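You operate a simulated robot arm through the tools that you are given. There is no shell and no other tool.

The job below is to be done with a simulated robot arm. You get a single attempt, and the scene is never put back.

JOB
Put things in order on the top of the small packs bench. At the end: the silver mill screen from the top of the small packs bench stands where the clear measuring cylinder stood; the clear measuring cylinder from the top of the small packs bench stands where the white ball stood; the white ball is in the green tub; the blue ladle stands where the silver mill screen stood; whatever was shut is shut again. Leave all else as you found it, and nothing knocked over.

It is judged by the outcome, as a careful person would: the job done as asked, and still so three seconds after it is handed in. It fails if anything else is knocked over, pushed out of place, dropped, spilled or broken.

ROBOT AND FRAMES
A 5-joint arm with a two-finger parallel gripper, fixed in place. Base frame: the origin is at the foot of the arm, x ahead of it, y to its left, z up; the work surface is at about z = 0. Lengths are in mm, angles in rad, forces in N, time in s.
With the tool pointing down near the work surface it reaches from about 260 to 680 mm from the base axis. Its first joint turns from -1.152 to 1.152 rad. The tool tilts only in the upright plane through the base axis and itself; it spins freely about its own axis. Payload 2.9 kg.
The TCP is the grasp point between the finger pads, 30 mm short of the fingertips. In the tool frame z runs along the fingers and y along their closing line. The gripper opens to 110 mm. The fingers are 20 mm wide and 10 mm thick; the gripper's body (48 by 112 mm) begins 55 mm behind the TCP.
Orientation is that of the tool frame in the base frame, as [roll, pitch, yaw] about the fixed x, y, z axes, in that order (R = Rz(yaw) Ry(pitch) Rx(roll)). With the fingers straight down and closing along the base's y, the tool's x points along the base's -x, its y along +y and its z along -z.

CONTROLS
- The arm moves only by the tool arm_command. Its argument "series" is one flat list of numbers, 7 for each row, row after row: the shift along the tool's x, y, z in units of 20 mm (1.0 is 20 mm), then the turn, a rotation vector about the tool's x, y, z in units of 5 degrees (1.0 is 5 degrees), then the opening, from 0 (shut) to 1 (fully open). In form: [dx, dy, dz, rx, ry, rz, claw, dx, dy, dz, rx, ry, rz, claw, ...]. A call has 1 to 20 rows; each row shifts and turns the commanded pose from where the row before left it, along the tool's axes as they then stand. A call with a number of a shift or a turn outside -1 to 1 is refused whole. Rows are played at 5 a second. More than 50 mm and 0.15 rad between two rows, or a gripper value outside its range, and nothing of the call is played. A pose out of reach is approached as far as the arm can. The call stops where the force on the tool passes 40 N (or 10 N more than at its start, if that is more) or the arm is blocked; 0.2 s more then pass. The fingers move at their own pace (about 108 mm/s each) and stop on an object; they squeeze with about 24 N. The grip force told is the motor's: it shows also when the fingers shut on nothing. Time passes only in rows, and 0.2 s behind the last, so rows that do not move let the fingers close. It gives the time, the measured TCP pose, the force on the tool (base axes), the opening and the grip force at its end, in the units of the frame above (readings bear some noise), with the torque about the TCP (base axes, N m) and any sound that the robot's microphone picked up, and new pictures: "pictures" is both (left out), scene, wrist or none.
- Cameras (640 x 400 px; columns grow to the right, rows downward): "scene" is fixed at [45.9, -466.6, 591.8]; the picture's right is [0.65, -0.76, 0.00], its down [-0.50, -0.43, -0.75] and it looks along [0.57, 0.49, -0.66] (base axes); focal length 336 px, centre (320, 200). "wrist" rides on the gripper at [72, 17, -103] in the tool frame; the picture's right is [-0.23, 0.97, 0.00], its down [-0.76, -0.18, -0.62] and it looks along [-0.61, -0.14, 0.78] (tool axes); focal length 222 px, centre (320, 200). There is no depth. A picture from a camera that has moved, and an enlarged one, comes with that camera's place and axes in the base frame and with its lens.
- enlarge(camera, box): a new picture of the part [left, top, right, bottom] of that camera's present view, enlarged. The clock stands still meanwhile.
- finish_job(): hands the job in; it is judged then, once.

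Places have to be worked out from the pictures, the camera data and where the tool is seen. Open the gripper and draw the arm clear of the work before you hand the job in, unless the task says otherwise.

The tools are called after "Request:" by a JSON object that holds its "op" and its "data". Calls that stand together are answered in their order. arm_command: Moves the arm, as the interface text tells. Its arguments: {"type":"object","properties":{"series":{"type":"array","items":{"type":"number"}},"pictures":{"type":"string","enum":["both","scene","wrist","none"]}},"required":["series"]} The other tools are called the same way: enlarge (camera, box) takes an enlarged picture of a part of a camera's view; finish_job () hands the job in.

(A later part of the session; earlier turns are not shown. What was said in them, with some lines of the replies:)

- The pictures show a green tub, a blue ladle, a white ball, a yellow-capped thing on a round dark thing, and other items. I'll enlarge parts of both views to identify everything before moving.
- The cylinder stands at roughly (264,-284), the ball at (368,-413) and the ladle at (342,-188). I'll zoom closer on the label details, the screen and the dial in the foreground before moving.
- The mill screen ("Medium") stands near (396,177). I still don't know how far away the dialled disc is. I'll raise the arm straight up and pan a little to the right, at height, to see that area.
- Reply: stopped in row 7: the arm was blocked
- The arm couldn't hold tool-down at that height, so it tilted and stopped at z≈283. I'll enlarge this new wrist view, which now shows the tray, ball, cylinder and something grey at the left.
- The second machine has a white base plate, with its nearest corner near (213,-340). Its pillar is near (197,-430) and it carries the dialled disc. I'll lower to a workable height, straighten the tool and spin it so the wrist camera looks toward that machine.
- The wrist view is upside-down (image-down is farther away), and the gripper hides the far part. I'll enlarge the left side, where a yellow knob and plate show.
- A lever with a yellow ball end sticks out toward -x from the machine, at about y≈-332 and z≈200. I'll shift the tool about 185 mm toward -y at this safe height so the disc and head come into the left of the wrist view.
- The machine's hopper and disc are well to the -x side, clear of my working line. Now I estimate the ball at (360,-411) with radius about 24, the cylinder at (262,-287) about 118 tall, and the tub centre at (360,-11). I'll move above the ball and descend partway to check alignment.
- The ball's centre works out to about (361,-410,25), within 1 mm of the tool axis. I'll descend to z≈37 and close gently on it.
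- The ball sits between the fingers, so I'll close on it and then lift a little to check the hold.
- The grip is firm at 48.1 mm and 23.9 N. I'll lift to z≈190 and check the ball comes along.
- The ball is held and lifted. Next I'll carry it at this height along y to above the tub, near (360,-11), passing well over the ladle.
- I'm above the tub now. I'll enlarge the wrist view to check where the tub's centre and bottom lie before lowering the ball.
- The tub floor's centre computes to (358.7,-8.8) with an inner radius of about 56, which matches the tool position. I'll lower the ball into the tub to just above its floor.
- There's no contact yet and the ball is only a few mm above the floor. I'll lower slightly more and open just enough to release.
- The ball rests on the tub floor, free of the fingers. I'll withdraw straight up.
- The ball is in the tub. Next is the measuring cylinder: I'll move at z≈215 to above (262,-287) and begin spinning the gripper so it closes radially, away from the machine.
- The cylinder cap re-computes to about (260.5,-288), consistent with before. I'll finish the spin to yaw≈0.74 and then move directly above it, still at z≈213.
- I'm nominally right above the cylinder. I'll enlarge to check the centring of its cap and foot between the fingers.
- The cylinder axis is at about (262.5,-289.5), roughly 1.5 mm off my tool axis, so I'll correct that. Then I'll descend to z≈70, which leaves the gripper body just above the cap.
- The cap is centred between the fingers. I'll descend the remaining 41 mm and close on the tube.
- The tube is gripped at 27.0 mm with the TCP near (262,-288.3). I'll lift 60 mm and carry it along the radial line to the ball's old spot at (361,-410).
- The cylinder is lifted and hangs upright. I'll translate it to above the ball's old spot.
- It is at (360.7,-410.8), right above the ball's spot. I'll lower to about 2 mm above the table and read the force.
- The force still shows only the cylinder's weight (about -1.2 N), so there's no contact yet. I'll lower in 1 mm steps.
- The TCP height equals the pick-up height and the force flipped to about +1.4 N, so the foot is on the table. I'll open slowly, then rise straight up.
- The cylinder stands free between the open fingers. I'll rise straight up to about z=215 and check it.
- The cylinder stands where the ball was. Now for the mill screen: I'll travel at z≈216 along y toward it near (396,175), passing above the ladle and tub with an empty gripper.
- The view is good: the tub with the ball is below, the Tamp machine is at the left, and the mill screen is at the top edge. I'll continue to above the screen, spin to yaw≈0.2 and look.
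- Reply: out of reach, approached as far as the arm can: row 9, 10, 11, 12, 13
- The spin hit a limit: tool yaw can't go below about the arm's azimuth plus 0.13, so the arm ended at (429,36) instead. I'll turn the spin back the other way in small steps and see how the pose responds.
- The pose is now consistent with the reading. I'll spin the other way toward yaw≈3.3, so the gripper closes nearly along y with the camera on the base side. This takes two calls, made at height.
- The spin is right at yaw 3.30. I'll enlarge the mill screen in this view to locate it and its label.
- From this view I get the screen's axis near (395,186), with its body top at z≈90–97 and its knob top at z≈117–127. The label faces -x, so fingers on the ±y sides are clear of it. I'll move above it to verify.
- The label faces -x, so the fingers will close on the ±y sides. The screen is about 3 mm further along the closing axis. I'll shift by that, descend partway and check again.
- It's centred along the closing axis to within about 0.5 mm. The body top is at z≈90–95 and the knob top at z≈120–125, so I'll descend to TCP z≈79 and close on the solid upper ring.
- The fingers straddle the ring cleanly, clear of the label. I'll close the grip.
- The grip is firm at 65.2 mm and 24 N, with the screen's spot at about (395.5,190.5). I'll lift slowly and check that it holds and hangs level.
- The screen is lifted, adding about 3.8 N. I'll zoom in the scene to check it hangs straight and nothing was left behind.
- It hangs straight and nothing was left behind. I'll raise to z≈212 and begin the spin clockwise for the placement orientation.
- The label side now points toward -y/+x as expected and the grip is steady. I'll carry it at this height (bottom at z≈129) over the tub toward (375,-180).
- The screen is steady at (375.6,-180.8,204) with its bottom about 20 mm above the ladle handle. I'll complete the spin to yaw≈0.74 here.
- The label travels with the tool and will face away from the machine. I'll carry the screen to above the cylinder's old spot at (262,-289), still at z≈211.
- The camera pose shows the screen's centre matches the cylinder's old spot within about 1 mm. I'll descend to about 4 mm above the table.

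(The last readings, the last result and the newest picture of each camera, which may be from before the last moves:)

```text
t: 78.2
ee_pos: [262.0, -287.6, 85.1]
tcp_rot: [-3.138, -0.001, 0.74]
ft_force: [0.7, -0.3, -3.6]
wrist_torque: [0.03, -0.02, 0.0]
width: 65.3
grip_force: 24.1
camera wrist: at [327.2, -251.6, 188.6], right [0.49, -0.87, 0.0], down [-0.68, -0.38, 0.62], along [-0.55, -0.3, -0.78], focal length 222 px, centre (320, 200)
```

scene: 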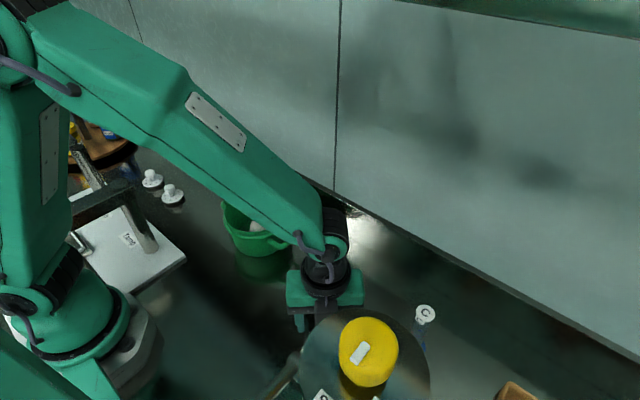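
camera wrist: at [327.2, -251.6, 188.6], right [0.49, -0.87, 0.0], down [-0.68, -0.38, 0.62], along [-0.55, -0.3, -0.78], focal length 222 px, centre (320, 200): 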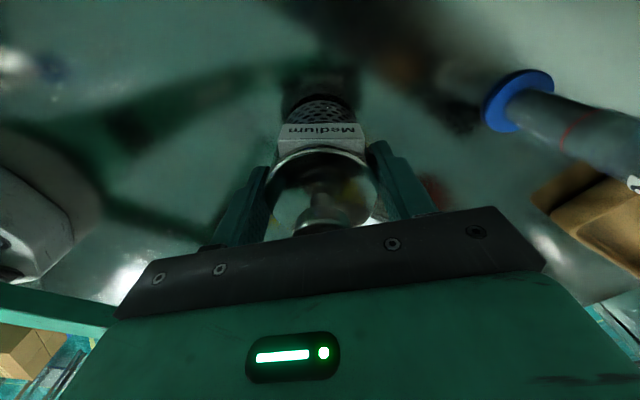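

It's about 4 mm up and roughly 1.5 mm off toward +x/+y, so I'll nudge back by that and lower in small steps until contact.

Request:
{"op": "arm_command", "data": {"series": [-0.08, 0, 0.1, 0, 0, 0, 0.42, 0, 0, 0, 0, 0, 0, 0.42], "pictures": "none"}}

Request:
{"op": "arm_command", "data": {"series": [0, 0, 0.05, 0, 0, 0, 0.42, 0, 0, 0, 0, 0, 0, 0.42], "pictures": "none"}}

Request:
{"op": "arm_command", "data": {"series": [0, 0, 0.05, 0, 0, 0, 0.42, 0, 0, 0, 0, 0, 0, 0.42], "pictures": "none"}}

```text
t: 78.8
ee_pos: [260.4, -289.5, 83.4]
tcp_rot: [-3.136, -0.002, 0.74]
ft_force: [0.3, 0.7, -2.8]
wrist_torque: [0.01, -0.03, 0.0]
width: 65.3
grip_force: 23.7
```

```text
t: 79.4
ee_pos: [260.9, -288.6, 81.2]
tcp_rot: [-3.137, -0.001, 0.74]
ft_force: [-1.2, 0.5, -3.1]
wrist_torque: [0.04, 0.01, -0.02]
width: 65.1
grip_force: 24.3
```

```text
t: 80.0
ee_pos: [260.2, -288.8, 81.1]
tcp_rot: [-3.136, 0.001, 0.74]
ft_force: [-0.6, 0.2, -3.8]
wrist_torque: [0.01, -0.01, -0.01]
width: 65.0
grip_force: 23.8
```

The force still shows full weight (about -3.5 N), so I'll keep stepping down by 1 mm.

Request:
{"op": "arm_command", "data": {"series": [0, 0, 0.05, 0, 0, 0, 0.42, 0, 0, 0, 0, 0, 0, 0.42], "pictures": "none"}}

Request:
{"op": "arm_command", "data": {"series": [0, 0, 0.04, 0, 0, 0, 0.42, 0, 0, 0, 0, 0, 0, 0.42], "pictures": "none"}}

```text
t: 80.6
ee_pos: [260.9, -289.9, 80.7]
tcp_rot: [-3.135, 0.0, 0.741]
ft_force: [-1.9, 2.7, 4.6]
wrist_torque: [-0.08, 0.2, -0.06]
width: 65.2
grip_force: 24.3
```

```text
t: 81.2
ee_pos: [260.5, -289.3, 80.9]
tcp_rot: [-3.139, -0.001, 0.741]
ft_force: [-3.8, 7.3, 17.1]
wrist_torque: [-0.12, 0.42, -0.2]
width: 65.1
grip_force: 23.8
```

It's in firm contact now (17 N). I'll ease back up 0.8 mm to relax the force and then open slowly.

Request:
{"op": "arm_command", "data": {"series": [0, 0, -0.04, 0, 0, 0, 0.42, 0, 0, 0, 0, 0, 0, 0.42], "pictures": "none"}}

Request:
{"op": "arm_command", "data": {"series": [0, 0, 0, 0, 0, 0, 0.6, 0, 0, 0, 0, 0, 0, 0.65, 0, 0, 0, 0, 0, 0, 0.72, 0, 0, 0, 0, 0, 0, 0.8, 0, 0, 0, 0, 0, 0, 0.85, 0, 0, 0, 0, 0, 0, 0.85], "pictures": "wrist"}}

```text
t: 81.8
ee_pos: [261.6, -288.9, 81.0]
tcp_rot: [-3.138, -0.001, 0.741]
ft_force: [2.0, 3.6, 4.3]
wrist_torque: [-0.08, -0.08, 0.05]
width: 65.4
grip_force: 23.7
```

```text
t: 83.2
ee_pos: [260.6, -289.4, 80.5]
tcp_rot: [-3.137, 0.0, 0.741]
ft_force: [0.0, 0.2, 0.4]
wrist_torque: [0.03, 0.0, 0.0]
width: 93.6
grip_force: 0.1
camera wrist: at [326.1, -253.3, 183.9], right [0.49, -0.87, 0.0], down [-0.68, -0.38, 0.62], along [-0.55, -0.3, -0.78], focal length 222 px, centre (320, 200)
```

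wrist: 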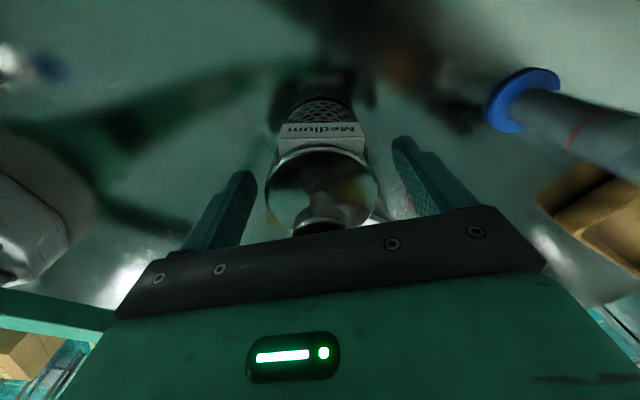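

The screen stands free between the open fingers. I'll rise straight up and check.

Request:
{"op": "arm_command", "data": {"series": [0, 0, -0.4, 0, 0, 0, 0.85, 0, 0, -0.8, 0, 0, 0, 0.85, 0, 0, -1, 0, 0, 0, 0.85, 0, 0, -1, 0, 0, 0, 0.85, 0, 0, -1, 0, 0, 0, 0.85, 0, 0, -1, 0, 0, 0, 0.85, 0, 0, -1, 0, 0, 0, 0.85, 0, 0, -0.3, 0, 0, 0, 0.85], "pictures": "both"}}

Request:
{"op": "enlarge", "data": {"camera": "wrist", "box": [240, 40, 400, 160]}}

```text
t: 85.0
ee_pos: [260.1, -290.8, 210.1]
tcp_rot: [-3.137, 0.0, 0.739]
ft_force: [0.4, 0.2, -0.3]
wrist_torque: [0.03, -0.02, -0.03]
width: 93.7
grip_force: 0.1
camera wrist: at [325.2, -255.1, 314.1], right [0.49, -0.87, 0.0], down [-0.68, -0.38, 0.62], along [-0.55, -0.3, -0.78], focal length 222 px, centre (320, 200)
```

scene: 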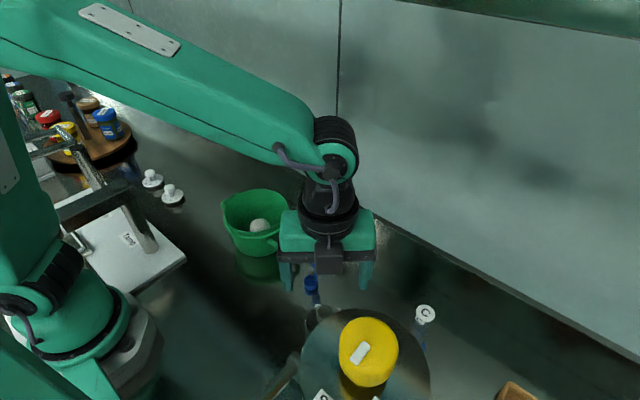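
wrist: 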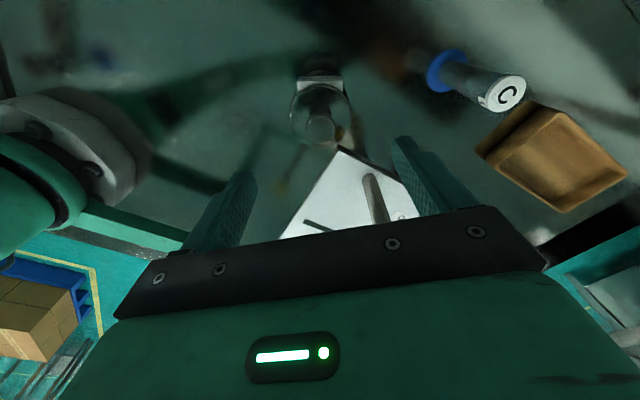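

```text
3.33 times, centred on (320, 100) of wrist
camera zoom: at [325.2, -255.1, 314.1], right [0.49, -0.87, 0.0], down [-0.68, -0.38, 0.62], along [-0.55, -0.3, -0.78], focal length 740 px, centre (320, 533)
```

zoom: 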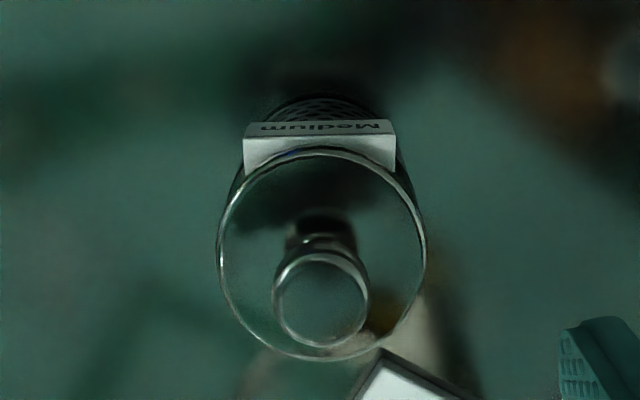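

The screen's centre now computes to about (262,-291), matching the cylinder's old place. Next the ladle: I'll move to above its handle near (350,-189) at z≈210 and spin to yaw≈1.57.

Request:
{"op": "arm_command", "data": {"series": [0.965, -0.104, 0, 0, 0, 0, 0.85, 0.965, -0.104, 0, 0, 0, 0, 0.85, 0.965, -0.104, 0, 0, 0, 0, 0.85, 0.965, -0.104, 0, 0, 0, 0, 0.85, 0.965, -0.104, 0, 0, 0, 0, 0.7, 0.965, -0.104, 0, 0, 0, 0, 0.6, 0.965, -0.104, 0, 0, 0, 0, 0.5, 0, 0, 0, 0, 0, -0.952, 0.5, 0, 0, 0, 0, 0, -0.952, 0.5, 0, 0, 0, 0, 0, -0.952, 0.5, 0, 0, 0, 0, 0, -0.952, 0.5, 0, 0, 0, 0, 0, -0.952, 0.5, 0, 0, 0, 0, 0, -0.952, 0.5, 0, 0, 0, 0, 0, -0.952, 0.5, 0, 0, 0, 0, 0, -0.952, 0.5, 0, 0, 0, 0, 0, -0.952, 0.5, 0, 0, 0, 0, 0, -0.952, 0.5], "pictures": "both"}}

Request:
{"op": "enlarge", "data": {"camera": "wrist", "box": [240, 40, 400, 200]}}

Request:
{"op": "enlarge", "data": {"camera": "scene", "box": [270, 230, 360, 310]}}

```text
t: 88.6
ee_pos: [349.8, -188.6, 212.7]
tcp_rot: [-3.141, 0.001, 1.571]
ft_force: [-0.6, -0.1, -0.1]
wrist_torque: [0.01, 0.02, 0.03]
width: 55.1
grip_force: 0.2
camera wrist: at [366.6, -116.5, 315.6], right [0.97, -0.23, 0.0], down [-0.18, -0.76, 0.62], along [-0.14, -0.61, -0.78], focal length 222 px, centre (320, 200)
```

scene: 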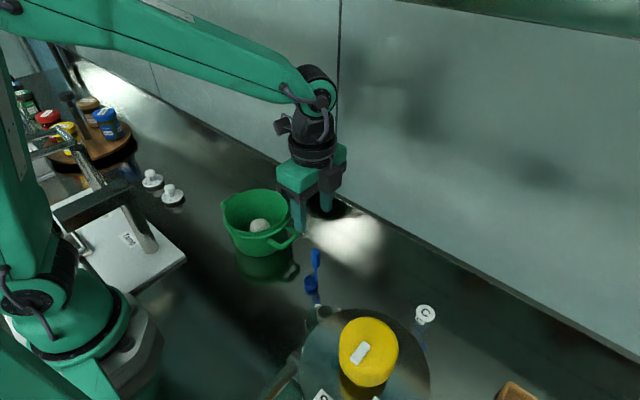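
wrist: 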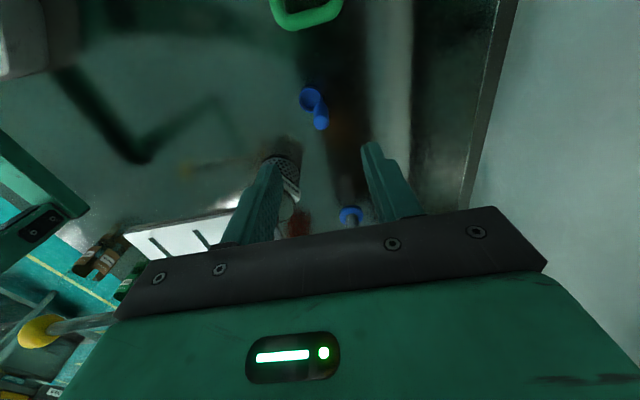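

```text
2.50 times, centred on (320, 120) of wrist
camera zoom: at [366.6, -116.5, 315.6], right [0.97, -0.23, 0.0], down [-0.18, -0.76, 0.62], along [-0.14, -0.61, -0.78], focal length 555 px, centre (320, 400)
```

zoom: 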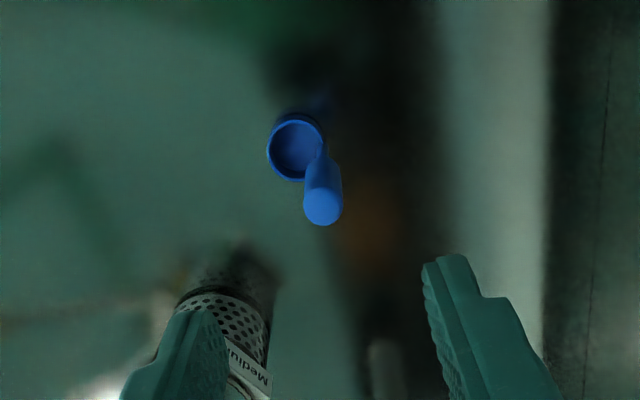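

```text
5.00 times, centred on (315, 270) of scene
camera zoom: at [45.9, -466.6, 591.8], right [0.65, -0.76, 0.0], down [-0.5, -0.43, -0.75], along [0.57, 0.49, -0.66], focal length 1679 px, centre (345, -150)
```

zoom: 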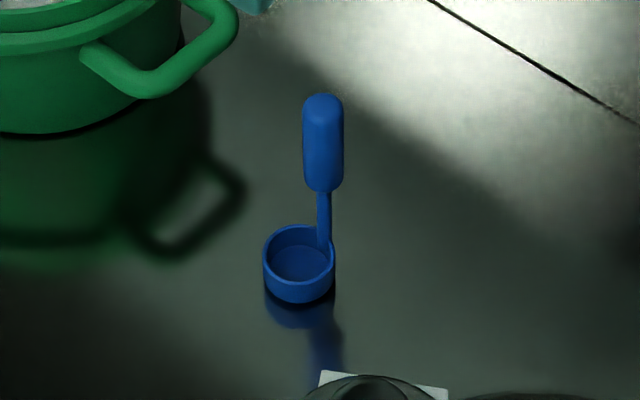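

The ladle is a 29 mm bowl at (337,-188) with an upright handle at (350.5,-190). The handle's thick grip runs from z≈48 to 103. I'll make a tiny correction, descend to z≈78 and check before closing.

Request:
{"op": "arm_command", "data": {"series": [-0.06, 0.03, 0, 0, 0, 0, 0.5, 0, 0, 1, 0, 0, 0, 0.5, 0, 0, 1, 0, 0, 0, 0.5, 0, 0, 1, 0, 0, 0, 0.5, 0, 0, 1, 0, 0, 0, 0.5, 0, 0, 0, 0, 0, 0, 0.5], "pictures": "wrist"}}

Request:
{"op": "enlarge", "data": {"camera": "wrist", "box": [240, 60, 400, 220]}}

```text
t: 90.0
ee_pos: [351.1, -189.3, 132.6]
tcp_rot: [-3.14, -0.002, 1.569]
ft_force: [0.3, 0.2, 1.0]
wrist_torque: [0.02, 0.0, 0.02]
width: 54.8
grip_force: 0.1
camera wrist: at [367.7, -116.9, 235.7], right [0.97, -0.23, 0.0], down [-0.18, -0.76, 0.62], along [-0.14, -0.61, -0.78], focal length 222 px, centre (320, 200)
```

wrist: 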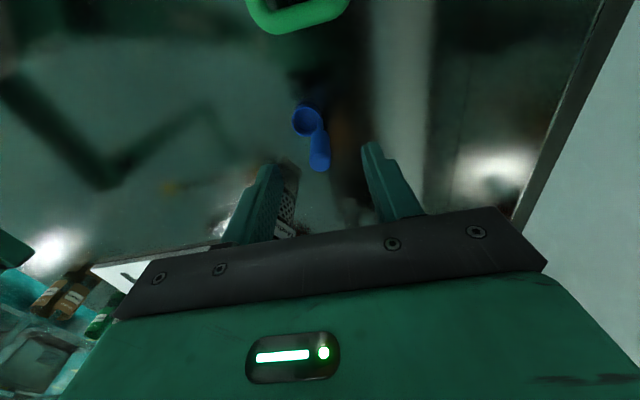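

```text
2.50 times, centred on (320, 140) of wrist
camera zoom: at [367.7, -116.9, 235.7], right [0.97, -0.23, 0.0], down [-0.18, -0.76, 0.62], along [-0.14, -0.61, -0.78], focal length 555 px, centre (320, 350)
```

zoom: 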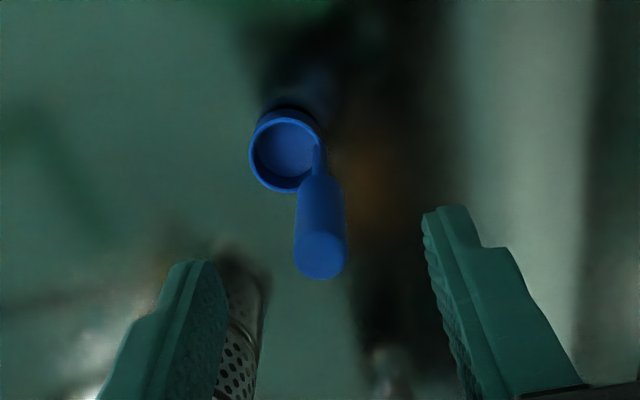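

The handle is centred between the fingers, so I'll descend the last ~54 mm and close on it.

Request:
{"op": "arm_command", "data": {"series": [0, 0, 1, 0, 0, 0, 0.5, 0, 0, 1, 0, 0, 0, 0.5, 0, 0, 0.7, 0, 0, 0, 0.5, 0, 0, 0, 0, 0, 0, 0.35, 0, 0, 0, 0, 0, 0, 0.2, 0, 0, 0, 0, 0, 0, 0.1, 0, 0, 0, 0, 0, 0, 0.05, 0, 0, 0, 0, 0, 0, 0.05], "pictures": "both"}}

```text
t: 91.8
ee_pos: [350.0, -189.3, 77.9]
tcp_rot: [-3.141, 0.0, 1.571]
ft_force: [-0.1, -0.4, 0.6]
wrist_torque: [0.0, -0.04, -0.01]
width: 15.0
grip_force: 24.2
camera wrist: at [367.9, -115.9, 181.4], right [0.97, -0.23, 0.0], down [-0.18, -0.76, 0.62], along [-0.14, -0.61, -0.78], focal length 222 px, centre (320, 200)
```

scene: 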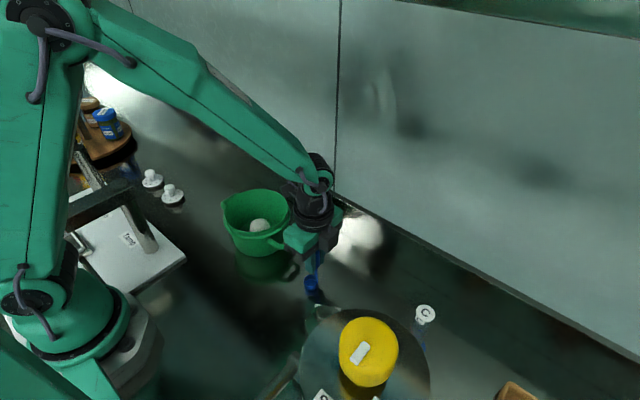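
wrist: 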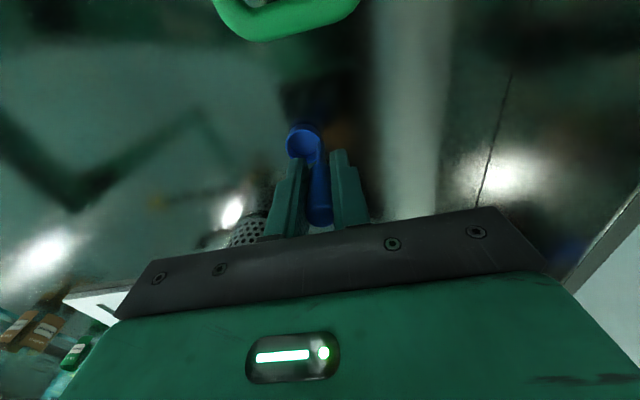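

The handle is gripped at 15.0 mm and 24 N. I'll lift slowly and check the ladle comes up level.

Request:
{"op": "arm_command", "data": {"series": [0, 0, -0.3, 0, 0, 0, 0.05, 0, 0, -0.6, 0, 0, 0, 0.05, 0, 0, -0.9, 0, 0, 0, 0.05, 0, 0, -0.9, 0, 0, 0, 0.05, 0, 0, -1, 0, 0, 0, 0.05, 0, 0, -1, 0, 0, 0, 0.05, 0, 0, -1, 0, 0, 0, 0.05, 0, 0, -0.9, 0, 0, 0, 0.05, 0, 0, 0, 0, 0, 0, 0.05], "pictures": "both"}}

Request:
{"op": "enlarge", "data": {"camera": "scene", "box": [250, 130, 390, 270]}}

```text
t: 93.8
ee_pos: [351.3, -189.7, 209.9]
tcp_rot: [3.141, 0.0, 1.568]
ft_force: [-1.2, -0.2, -0.5]
wrist_torque: [0.02, -0.03, 0.02]
width: 15.1
grip_force: 24.0
camera wrist: at [367.6, -117.3, 313.8], right [0.97, -0.23, 0.0], down [-0.18, -0.76, 0.62], along [-0.14, -0.61, -0.78], focal length 222 px, centre (320, 200)
```

scene: 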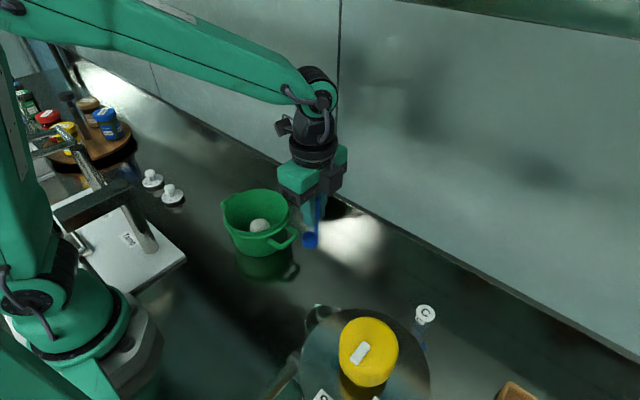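
wrist: 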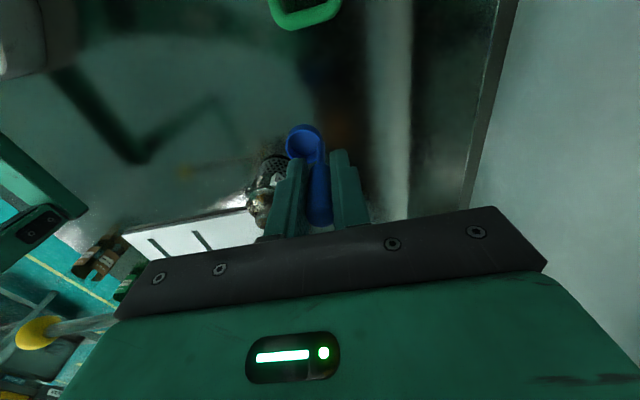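

```text
2.86 times, centred on (320, 200) of scene
camera zoom: at [45.9, -466.6, 591.8], right [0.65, -0.76, 0.0], down [-0.5, -0.43, -0.75], along [0.57, 0.49, -0.66], focal length 959 px, centre (320, 200)
```

zoom: 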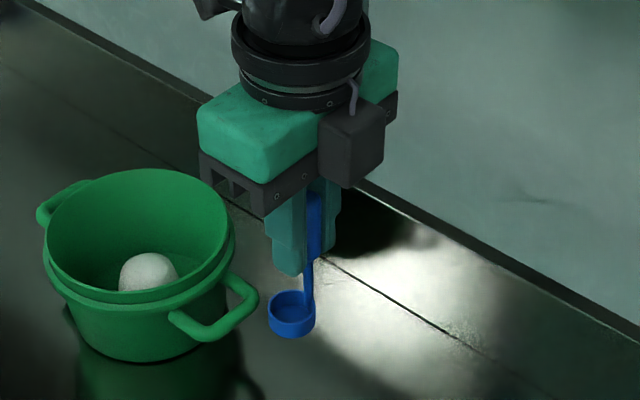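

The ladle hangs upright with its bowl level. I'll carry it over the tub (its bottom is at z≈132) to the mill screen's old place, so that the bowl centre comes to (395,190).

Request:
{"op": "arm_command", "data": {"series": [0.996, 0.149, 0, 0, 0, 0, 0.05, 0.996, 0.149, 0, 0, 0, 0, 0.05, 0.996, 0.149, 0, 0, 0, 0, 0.05, 0.996, 0.149, 0, 0, 0, 0, 0.05, 0.996, 0.149, 0, 0, 0, 0, 0.05, 0.996, 0.149, 0, 0, 0, 0, 0.05, 0.996, 0.149, 0, 0, 0, 0, 0.05, 0.996, 0.149, 0, 0, 0, 0, 0.05, 0.996, 0.149, 0, 0, 0, 0, 0.05, 0.996, 0.149, 0, 0, 0, 0, 0.05, 0.996, 0.149, 0, 0, 0, 0, 0.05, 0.996, 0.149, 0, 0, 0, 0, 0.05, 0.996, 0.149, 0, 0, 0, 0, 0.05, 0.996, 0.149, 0, 0, 0, 0, 0.05, 0.996, 0.149, 0, 0, 0, 0, 0.05, 0.996, 0.149, 0, 0, 0, 0, 0.05, 0.996, 0.149, 0, 0, 0, 0, 0.05, 0.996, 0.149, 0, 0, 0, 0, 0.05, 0.996, 0.149, 0, 0, 0, 0, 0.05, 0, 0, 0, 0, 0, 0, 0.05], "pictures": "both"}}

```text
t: 98.0
ee_pos: [409.0, 187.9, 215.5]
tcp_rot: [3.132, -0.003, 1.571]
ft_force: [-0.6, 0.0, -1.2]
wrist_torque: [-0.01, -0.01, -0.02]
width: 15.2
grip_force: 23.8
camera wrist: at [424.0, 259.8, 319.3], right [0.97, -0.23, 0.01], down [-0.18, -0.76, 0.62], along [-0.13, -0.6, -0.79], focal length 222 px, centre (320, 200)
```

scene: 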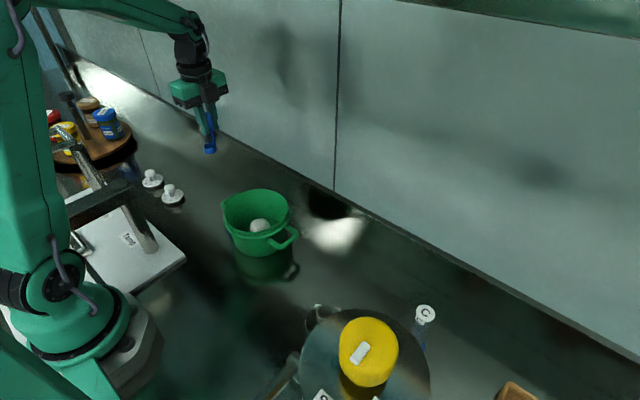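
wrist: 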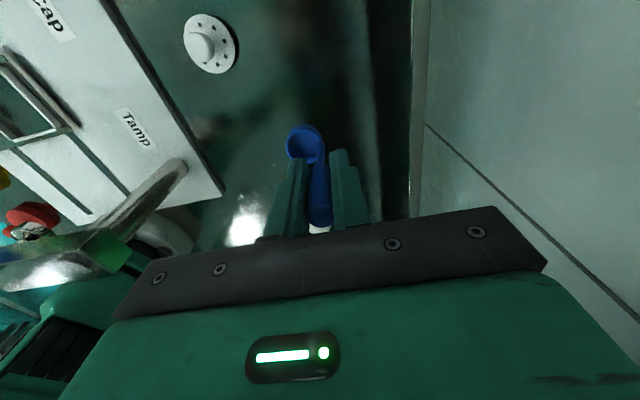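

It is at (409,188), within 1.5 mm of target. I'll nudge and descend to about 4 mm above the table.

Request:
{"op": "arm_command", "data": {"series": [0.06, -0.06, 0, 0, 0, 0, 0.05, 0, 0, 1, 0, 0, 0, 0.05, 0, 0, 1, 0, 0, 0, 0.05, 0, 0, 1, 0, 0, 0, 0.05, 0, 0, 1, 0, 0, 0, 0.05, 0, 0, 1, 0, 0, 0, 0.05, 0, 0, 1, 0, 0, 0, 0.05, 0, 0, 0.5, 0, 0, 0, 0.05, 0, 0, 0, 0, 0, 0, 0.05], "pictures": "both"}}

```text
t: 100.0
ee_pos: [406.6, 191.0, 83.9]
tcp_rot: [3.131, -0.005, 1.57]
ft_force: [-0.4, -0.2, -0.1]
wrist_torque: [0.01, -0.03, 0.01]
width: 15.3
grip_force: 23.6
camera wrist: at [422.8, 262.7, 188.8], right [0.97, -0.23, 0.01], down [-0.18, -0.76, 0.62], along [-0.13, -0.6, -0.79], focal length 222 px, centre (320, 200)
```

scene: 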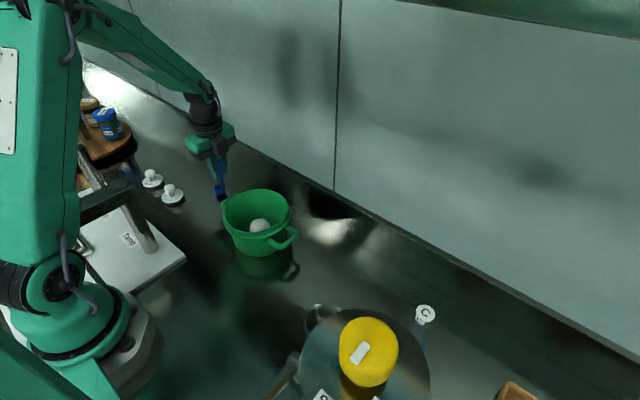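
wrist: 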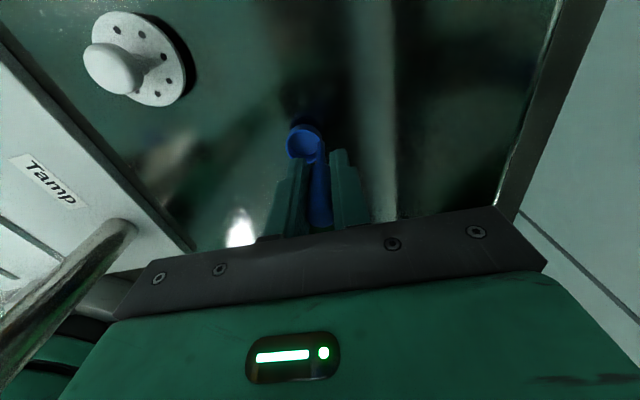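

The ladle is about 2 mm off and the tool leans 0.6° outward. I'll correct both, then step down to contact.

Request:
{"op": "arm_command", "data": {"series": [-0.075, 0.1, 0.1, 0.12, -0.057, 0, 0.05, 0, 0, 0, 0, 0, 0, 0.05], "pictures": "none"}}

Request:
{"op": "arm_command", "data": {"series": [0, 0, 0.05, 0, 0, 0, 0.05, 0, 0, 0, 0, 0, 0, 0.05], "pictures": "none"}}

```text
t: 100.6
ee_pos: [408.4, 189.6, 82.9]
tcp_rot: [-3.139, 0.002, 1.572]
ft_force: [0.1, 0.9, -1.2]
wrist_torque: [-0.02, 0.02, -0.02]
width: 15.1
grip_force: 24.4
```

```text
t: 101.2
ee_pos: [408.5, 190.5, 80.6]
tcp_rot: [-3.141, -0.001, 1.57]
ft_force: [0.2, 0.3, 0.5]
wrist_torque: [0.0, -0.03, 0.02]
width: 15.1
grip_force: 23.7
```

The tilt is gone and the position is (408.5,190). I'll keep stepping down until contact.

Request:
{"op": "arm_command", "data": {"series": [0, 0, 0.05, 0, 0, 0, 0.05, 0, 0, 0, 0, 0, 0, 0.05], "pictures": "none"}}

Request:
{"op": "arm_command", "data": {"series": [0, 0, 0.05, 0, 0, 0, 0.05, 0, 0, 0, 0, 0, 0, 0.05], "pictures": "none"}}

```text
t: 101.8
ee_pos: [409.1, 189.2, 79.5]
tcp_rot: [-3.14, -0.001, 1.571]
ft_force: [-0.3, -0.1, -0.5]
wrist_torque: [0.02, -0.05, 0.03]
width: 14.9
grip_force: 23.7
```

```text
t: 102.4
ee_pos: [408.6, 189.1, 79.6]
tcp_rot: [-3.138, -0.001, 1.571]
ft_force: [-0.4, -0.6, -0.9]
wrist_torque: [-0.01, -0.01, -0.01]
width: 14.9
grip_force: 24.2
```

There's still no contact (about -0.7 N), so I'll step down by another millimetre or two.

Request:
{"op": "arm_command", "data": {"series": [0, 0, 0.04, 0, 0, 0, 0.05, 0, 0, 0, 0, 0, 0, 0.05], "pictures": "none"}}

Request:
{"op": "arm_command", "data": {"series": [0, 0, 0.04, 0, 0, 0, 0.05, 0, 0, 0, 0, 0, 0, 0.05], "pictures": "wrist"}}

```text
t: 103.0
ee_pos: [409.4, 189.3, 77.7]
tcp_rot: [-3.141, 0.001, 1.569]
ft_force: [-0.7, 0.9, -0.7]
wrist_torque: [-0.03, 0.01, 0.01]
width: 15.0
grip_force: 24.1
```

```text
t: 103.6
ee_pos: [408.6, 189.8, 78.5]
tcp_rot: [-3.14, -0.001, 1.571]
ft_force: [0.3, -0.3, 0.2]
wrist_torque: [-0.02, 0.01, 0.02]
width: 15.1
grip_force: 24.1
camera wrist: at [426.1, 261.8, 181.9], right [0.97, -0.23, 0.0], down [-0.18, -0.76, 0.62], along [-0.14, -0.61, -0.78], focal length 222 px, centre (320, 200)
```

wrist: 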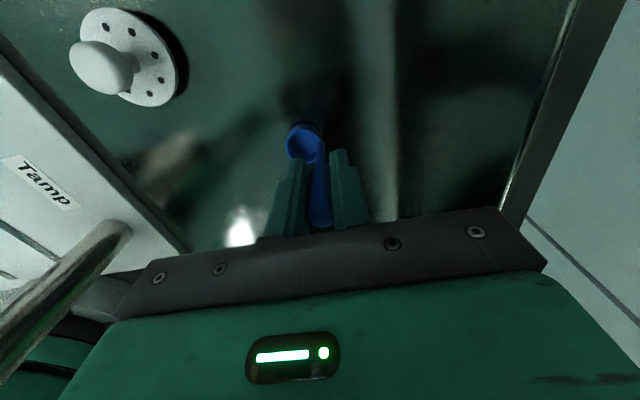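

The camera height (181.9) nearly equals that at pick-up (181.4). One or two more 0.7 mm steps should bring contact.

Request:
{"op": "arm_command", "data": {"series": [0, 0, 0.035, 0, 0, 0, 0.05, 0, 0, 0, 0, 0, 0, 0.05], "pictures": "none"}}

```text
t: 104.2
ee_pos: [409.6, 189.6, 78.3]
tcp_rot: [-3.14, 0.0, 1.572]
ft_force: [-0.1, -1.2, 3.7]
wrist_torque: [-0.07, 0.05, 0.01]
width: 15.3
grip_force: 24.0
```

Contact is made (+3.7 N), so I'll open slowly to release the handle.

Request:
{"op": "arm_command", "data": {"series": [0, 0, 0, 0, 0, 0, 0.15, 0, 0, 0, 0, 0, 0, 0.2, 0, 0, 0, 0, 0, 0, 0.3, 0, 0, 0, 0, 0, 0, 0.4, 0, 0, 0, 0, 0, 0, 0.5, 0, 0, 0, 0, 0, 0, 0.5], "pictures": "both"}}

```text
t: 105.6
ee_pos: [409.0, 189.9, 77.4]
tcp_rot: [-3.141, 0.0, 1.571]
ft_force: [-0.4, -0.2, 0.4]
wrist_torque: [-0.02, 0.02, -0.01]
width: 55.1
grip_force: 0.0
camera wrist: at [426.1, 261.9, 181.0], right [0.97, -0.23, 0.0], down [-0.18, -0.76, 0.62], along [-0.14, -0.61, -0.78], focal length 222 px, centre (320, 200)
```

scene: 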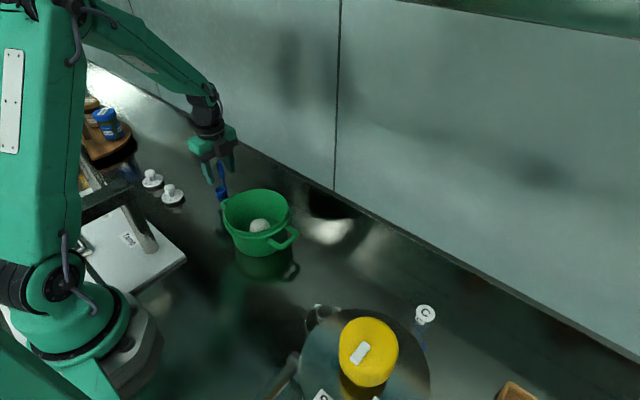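
wrist: 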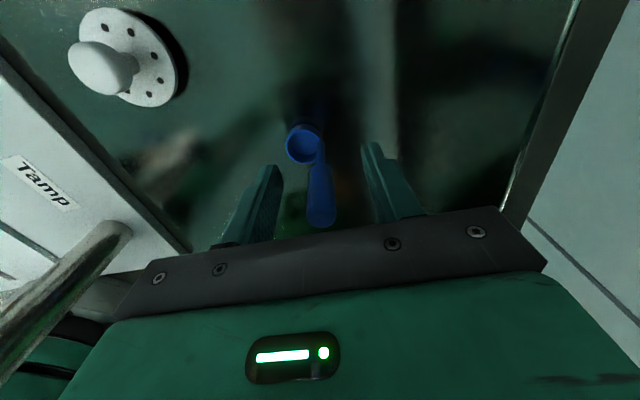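

The ladle stands free between the fingers. I'll rise straight up.

Request:
{"op": "arm_command", "data": {"series": [0, 0, -0.4, 0, 0, 0, 0.5, 0, 0, -0.8, 0, 0, 0, 0.5, 0, 0, -1, 0, 0, 0, 0.5, 0, 0, -1, 0, 0, 0, 0.5, 0, 0, -1, 0, 0, 0, 0.5, 0, 0, -1, 0, 0, 0, 0.5, 0, 0, -1, 0, 0, 0, 0.5, 0, 0, -0.3, 0, 0, 0, 0.5], "pictures": "both"}}

Request:
{"op": "enlarge", "data": {"camera": "wrist", "box": [240, 40, 400, 200]}}

Request:
{"op": "enlarge", "data": {"camera": "scene", "box": [140, 130, 340, 290]}}

```text
t: 107.4
ee_pos: [409.0, 189.0, 206.7]
tcp_rot: [-3.139, 0.002, 1.571]
ft_force: [-0.5, 0.2, -0.9]
wrist_torque: [0.01, 0.03, 0.02]
width: 55.1
grip_force: 0.0
camera wrist: at [426.8, 261.2, 310.8], right [0.97, -0.23, 0.0], down [-0.18, -0.76, 0.62], along [-0.14, -0.61, -0.78], focal length 222 px, centre (320, 200)
```

scene: 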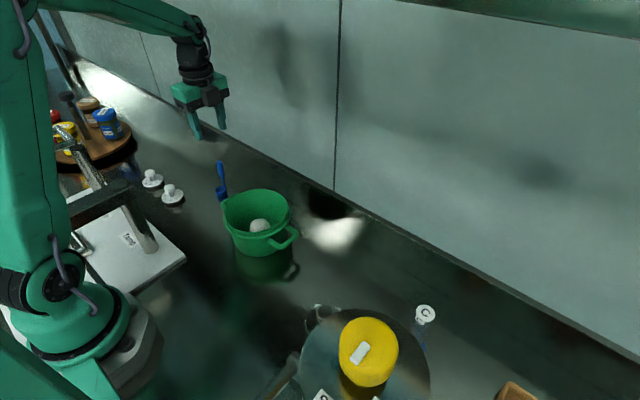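
wrist: 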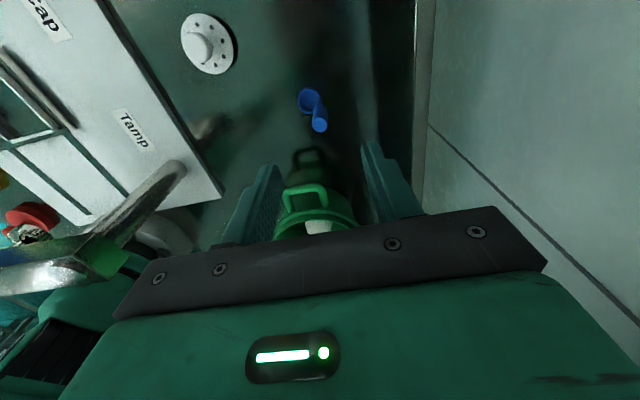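

```text
2.50 times, centred on (320, 120) of wrist
camera zoom: at [426.8, 261.2, 310.8], right [0.97, -0.23, 0.0], down [-0.18, -0.76, 0.62], along [-0.14, -0.61, -0.78], focal length 555 px, centre (320, 400)
```

zoom: 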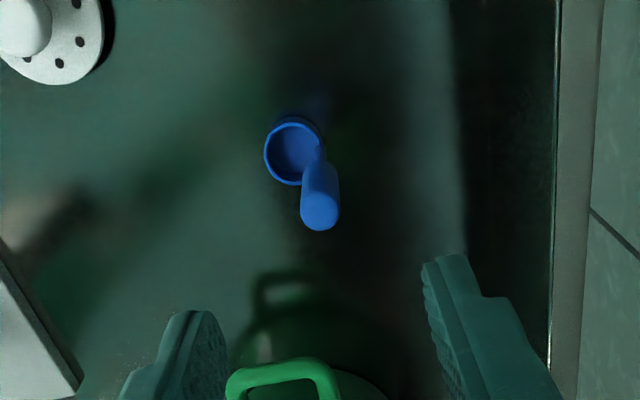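

```text
2.50 times, centred on (240, 210) of scene
camera zoom: at [45.9, -466.6, 591.8], right [0.65, -0.76, 0.0], down [-0.5, -0.43, -0.75], along [0.57, 0.49, -0.66], focal length 840 px, centre (520, 175)
```

zoom: 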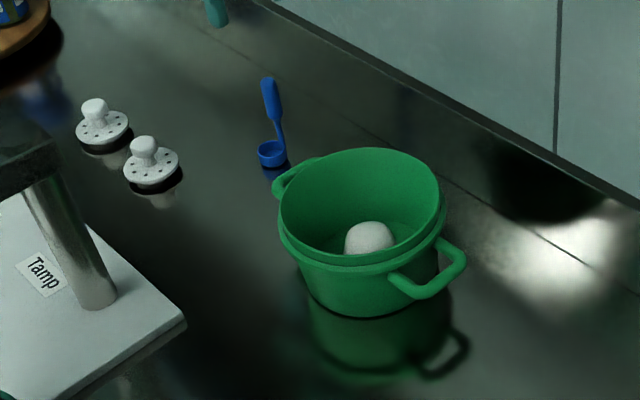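

The ladle's bowl centre computes to (396.6,189.4), right on the screen's old spot, and the tub has not moved. I'll open the gripper and draw the arm back to its starting area at height, then check everything.

Request:
{"op": "arm_command", "data": {"series": [0, 0, -0.5, 0, 0, 0, 0.5, -1, -0.06, -0.05, 0, 0, 0, 0.7, -1, -0.06, -0.05, 0, 0, 0, 1, -1, -0.06, -0.05, 0, 0, 0, 1, -1, -0.06, 0, 0, 0, 0, 1, -1, -0.06, 0, 0, 0, 0, 1, -1, -0.06, 0, 0, 0, 0, 1, -1, -0.06, 0, 0, 0, 0, 1, -1, -0.06, 0, 0, 0, 0, 1, -1, -0.06, 0, 0, 0, 0, 1, -1, -0.06, 0, 0, 0, 0, 1, -1, -0.06, 0, 0, 0, 0, 1, -1, -0.06, 0, 0, 0, 0, 1, 0, 0, 0, 0, 0, 0, 1, 0, 0, 0, 0, 0, 0, 1], "pictures": "both"}}

Request:
{"op": "enlarge", "data": {"camera": "scene", "box": [120, 120, 480, 360]}}

Request:
{"op": "enlarge", "data": {"camera": "scene", "box": [260, 280, 460, 400]}}

Request:
{"op": "enlarge", "data": {"camera": "wrist", "box": [200, 0, 440, 240]}}

```text
t: 110.6
ee_pos: [396.3, -51.2, 219.4]
tcp_rot: [-3.136, 0.001, 1.571]
ft_force: [-0.8, -0.1, -1.1]
wrist_torque: [0.01, -0.02, 0.01]
width: 110.0
grip_force: 0.1
camera wrist: at [412.7, 21.1, 322.0], right [0.97, -0.23, -0.01], down [-0.17, -0.76, 0.62], along [-0.15, -0.61, -0.78], focal length 222 px, centre (320, 200)
```

scene: 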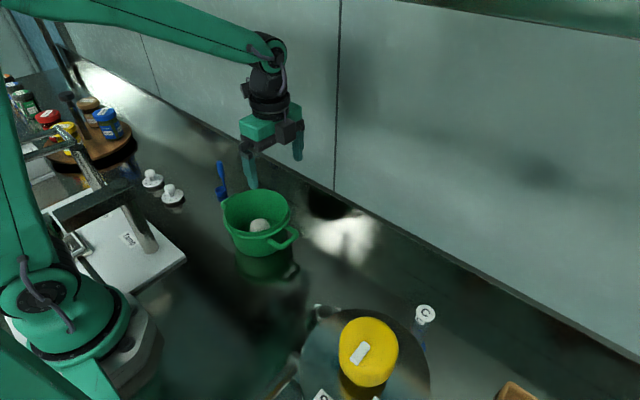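
wrist: 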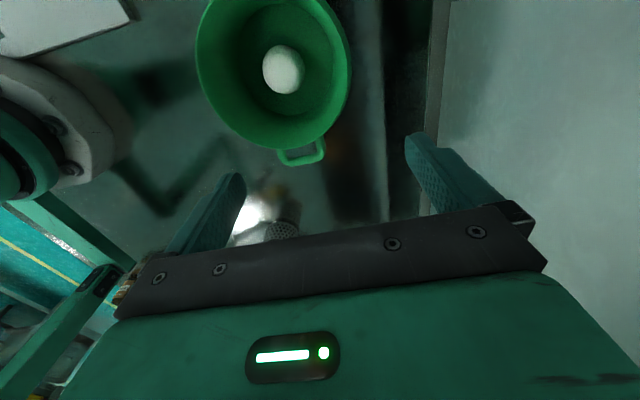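

```text
1.67 times, centred on (300, 240) of scene
camera zoom: at [45.9, -466.6, 591.8], right [0.65, -0.76, 0.0], down [-0.5, -0.43, -0.75], along [0.57, 0.49, -0.66], focal length 560 px, centre (353, 133)
```

zoom: 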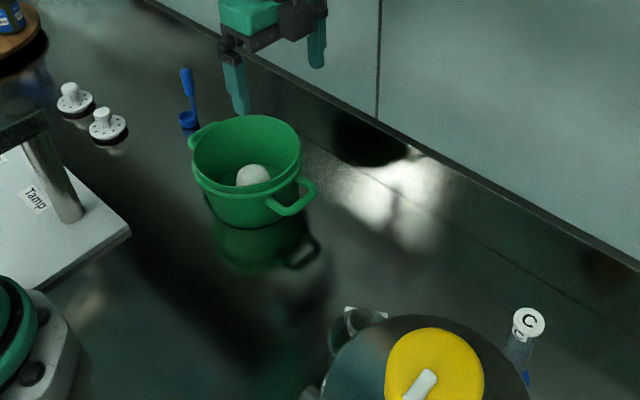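

```text
3.20 times, centred on (360, 340) of scene
camera zoom: at [45.9, -466.6, 591.8], right [0.65, -0.76, 0.0], down [-0.5, -0.43, -0.75], along [0.57, 0.49, -0.66], focal length 1074 px, centre (192, -248)
```

zoom: 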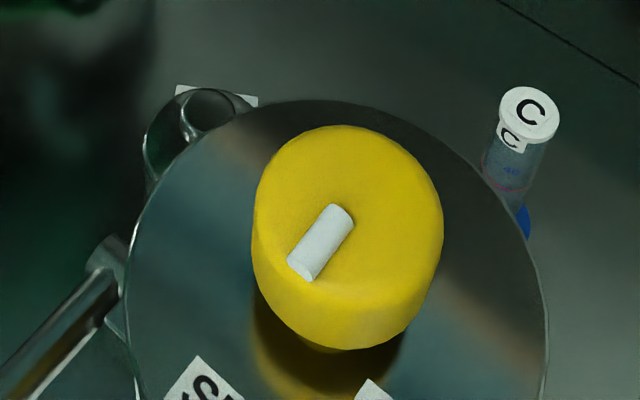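

```text
1.67 times, centred on (320, 120) of wrist
camera zoom: at [412.7, 21.1, 322.0], right [0.97, -0.23, -0.01], down [-0.17, -0.76, 0.62], along [-0.15, -0.61, -0.78], focal length 370 px, centre (320, 333)
```

zoom: 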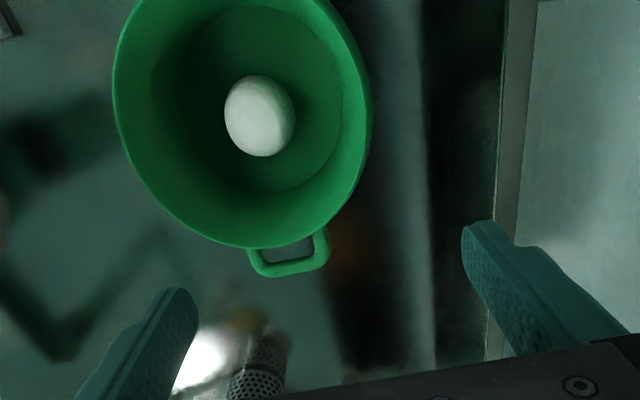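

Everything checks out:
- The ball is in the tub.
- The cylinder stands at the ball's old spot.
- The mill screen stands at the cylinder's old spot.
- The ladle stands at the screen's old spot.

The dial pointer is unchanged and nothing else has been moved. The gripper is open and the arm is clear at its starting height, so I'm handing in the job.

Request:
{"op": "finish_job", "data": {}}

```text
The job is handed in.
```

All four items are where you asked, and I've handed the job in; I haven't seen the judge's result. My last pictures showed everything upright and nothing else moved.

| Item | Now at | Position check |
|---|---|---|
| White ball | inside the green tub | resting on the tub floor |
| Clear measuring cylinder | the ball's old spot | within about 1 mm by the arm's readings |
| Silver mill screen | the cylinder's old spot | within about 1–2 mm |
| Blue ladle | the mill screen's old spot | bowl centred within about 1–2 mm |

Nothing shut had to be opened. The machine's Shut/Open dial was never touched, and its pointer looks the same as at the start.

The gripper is open and the arm is raised well clear, near where it began.
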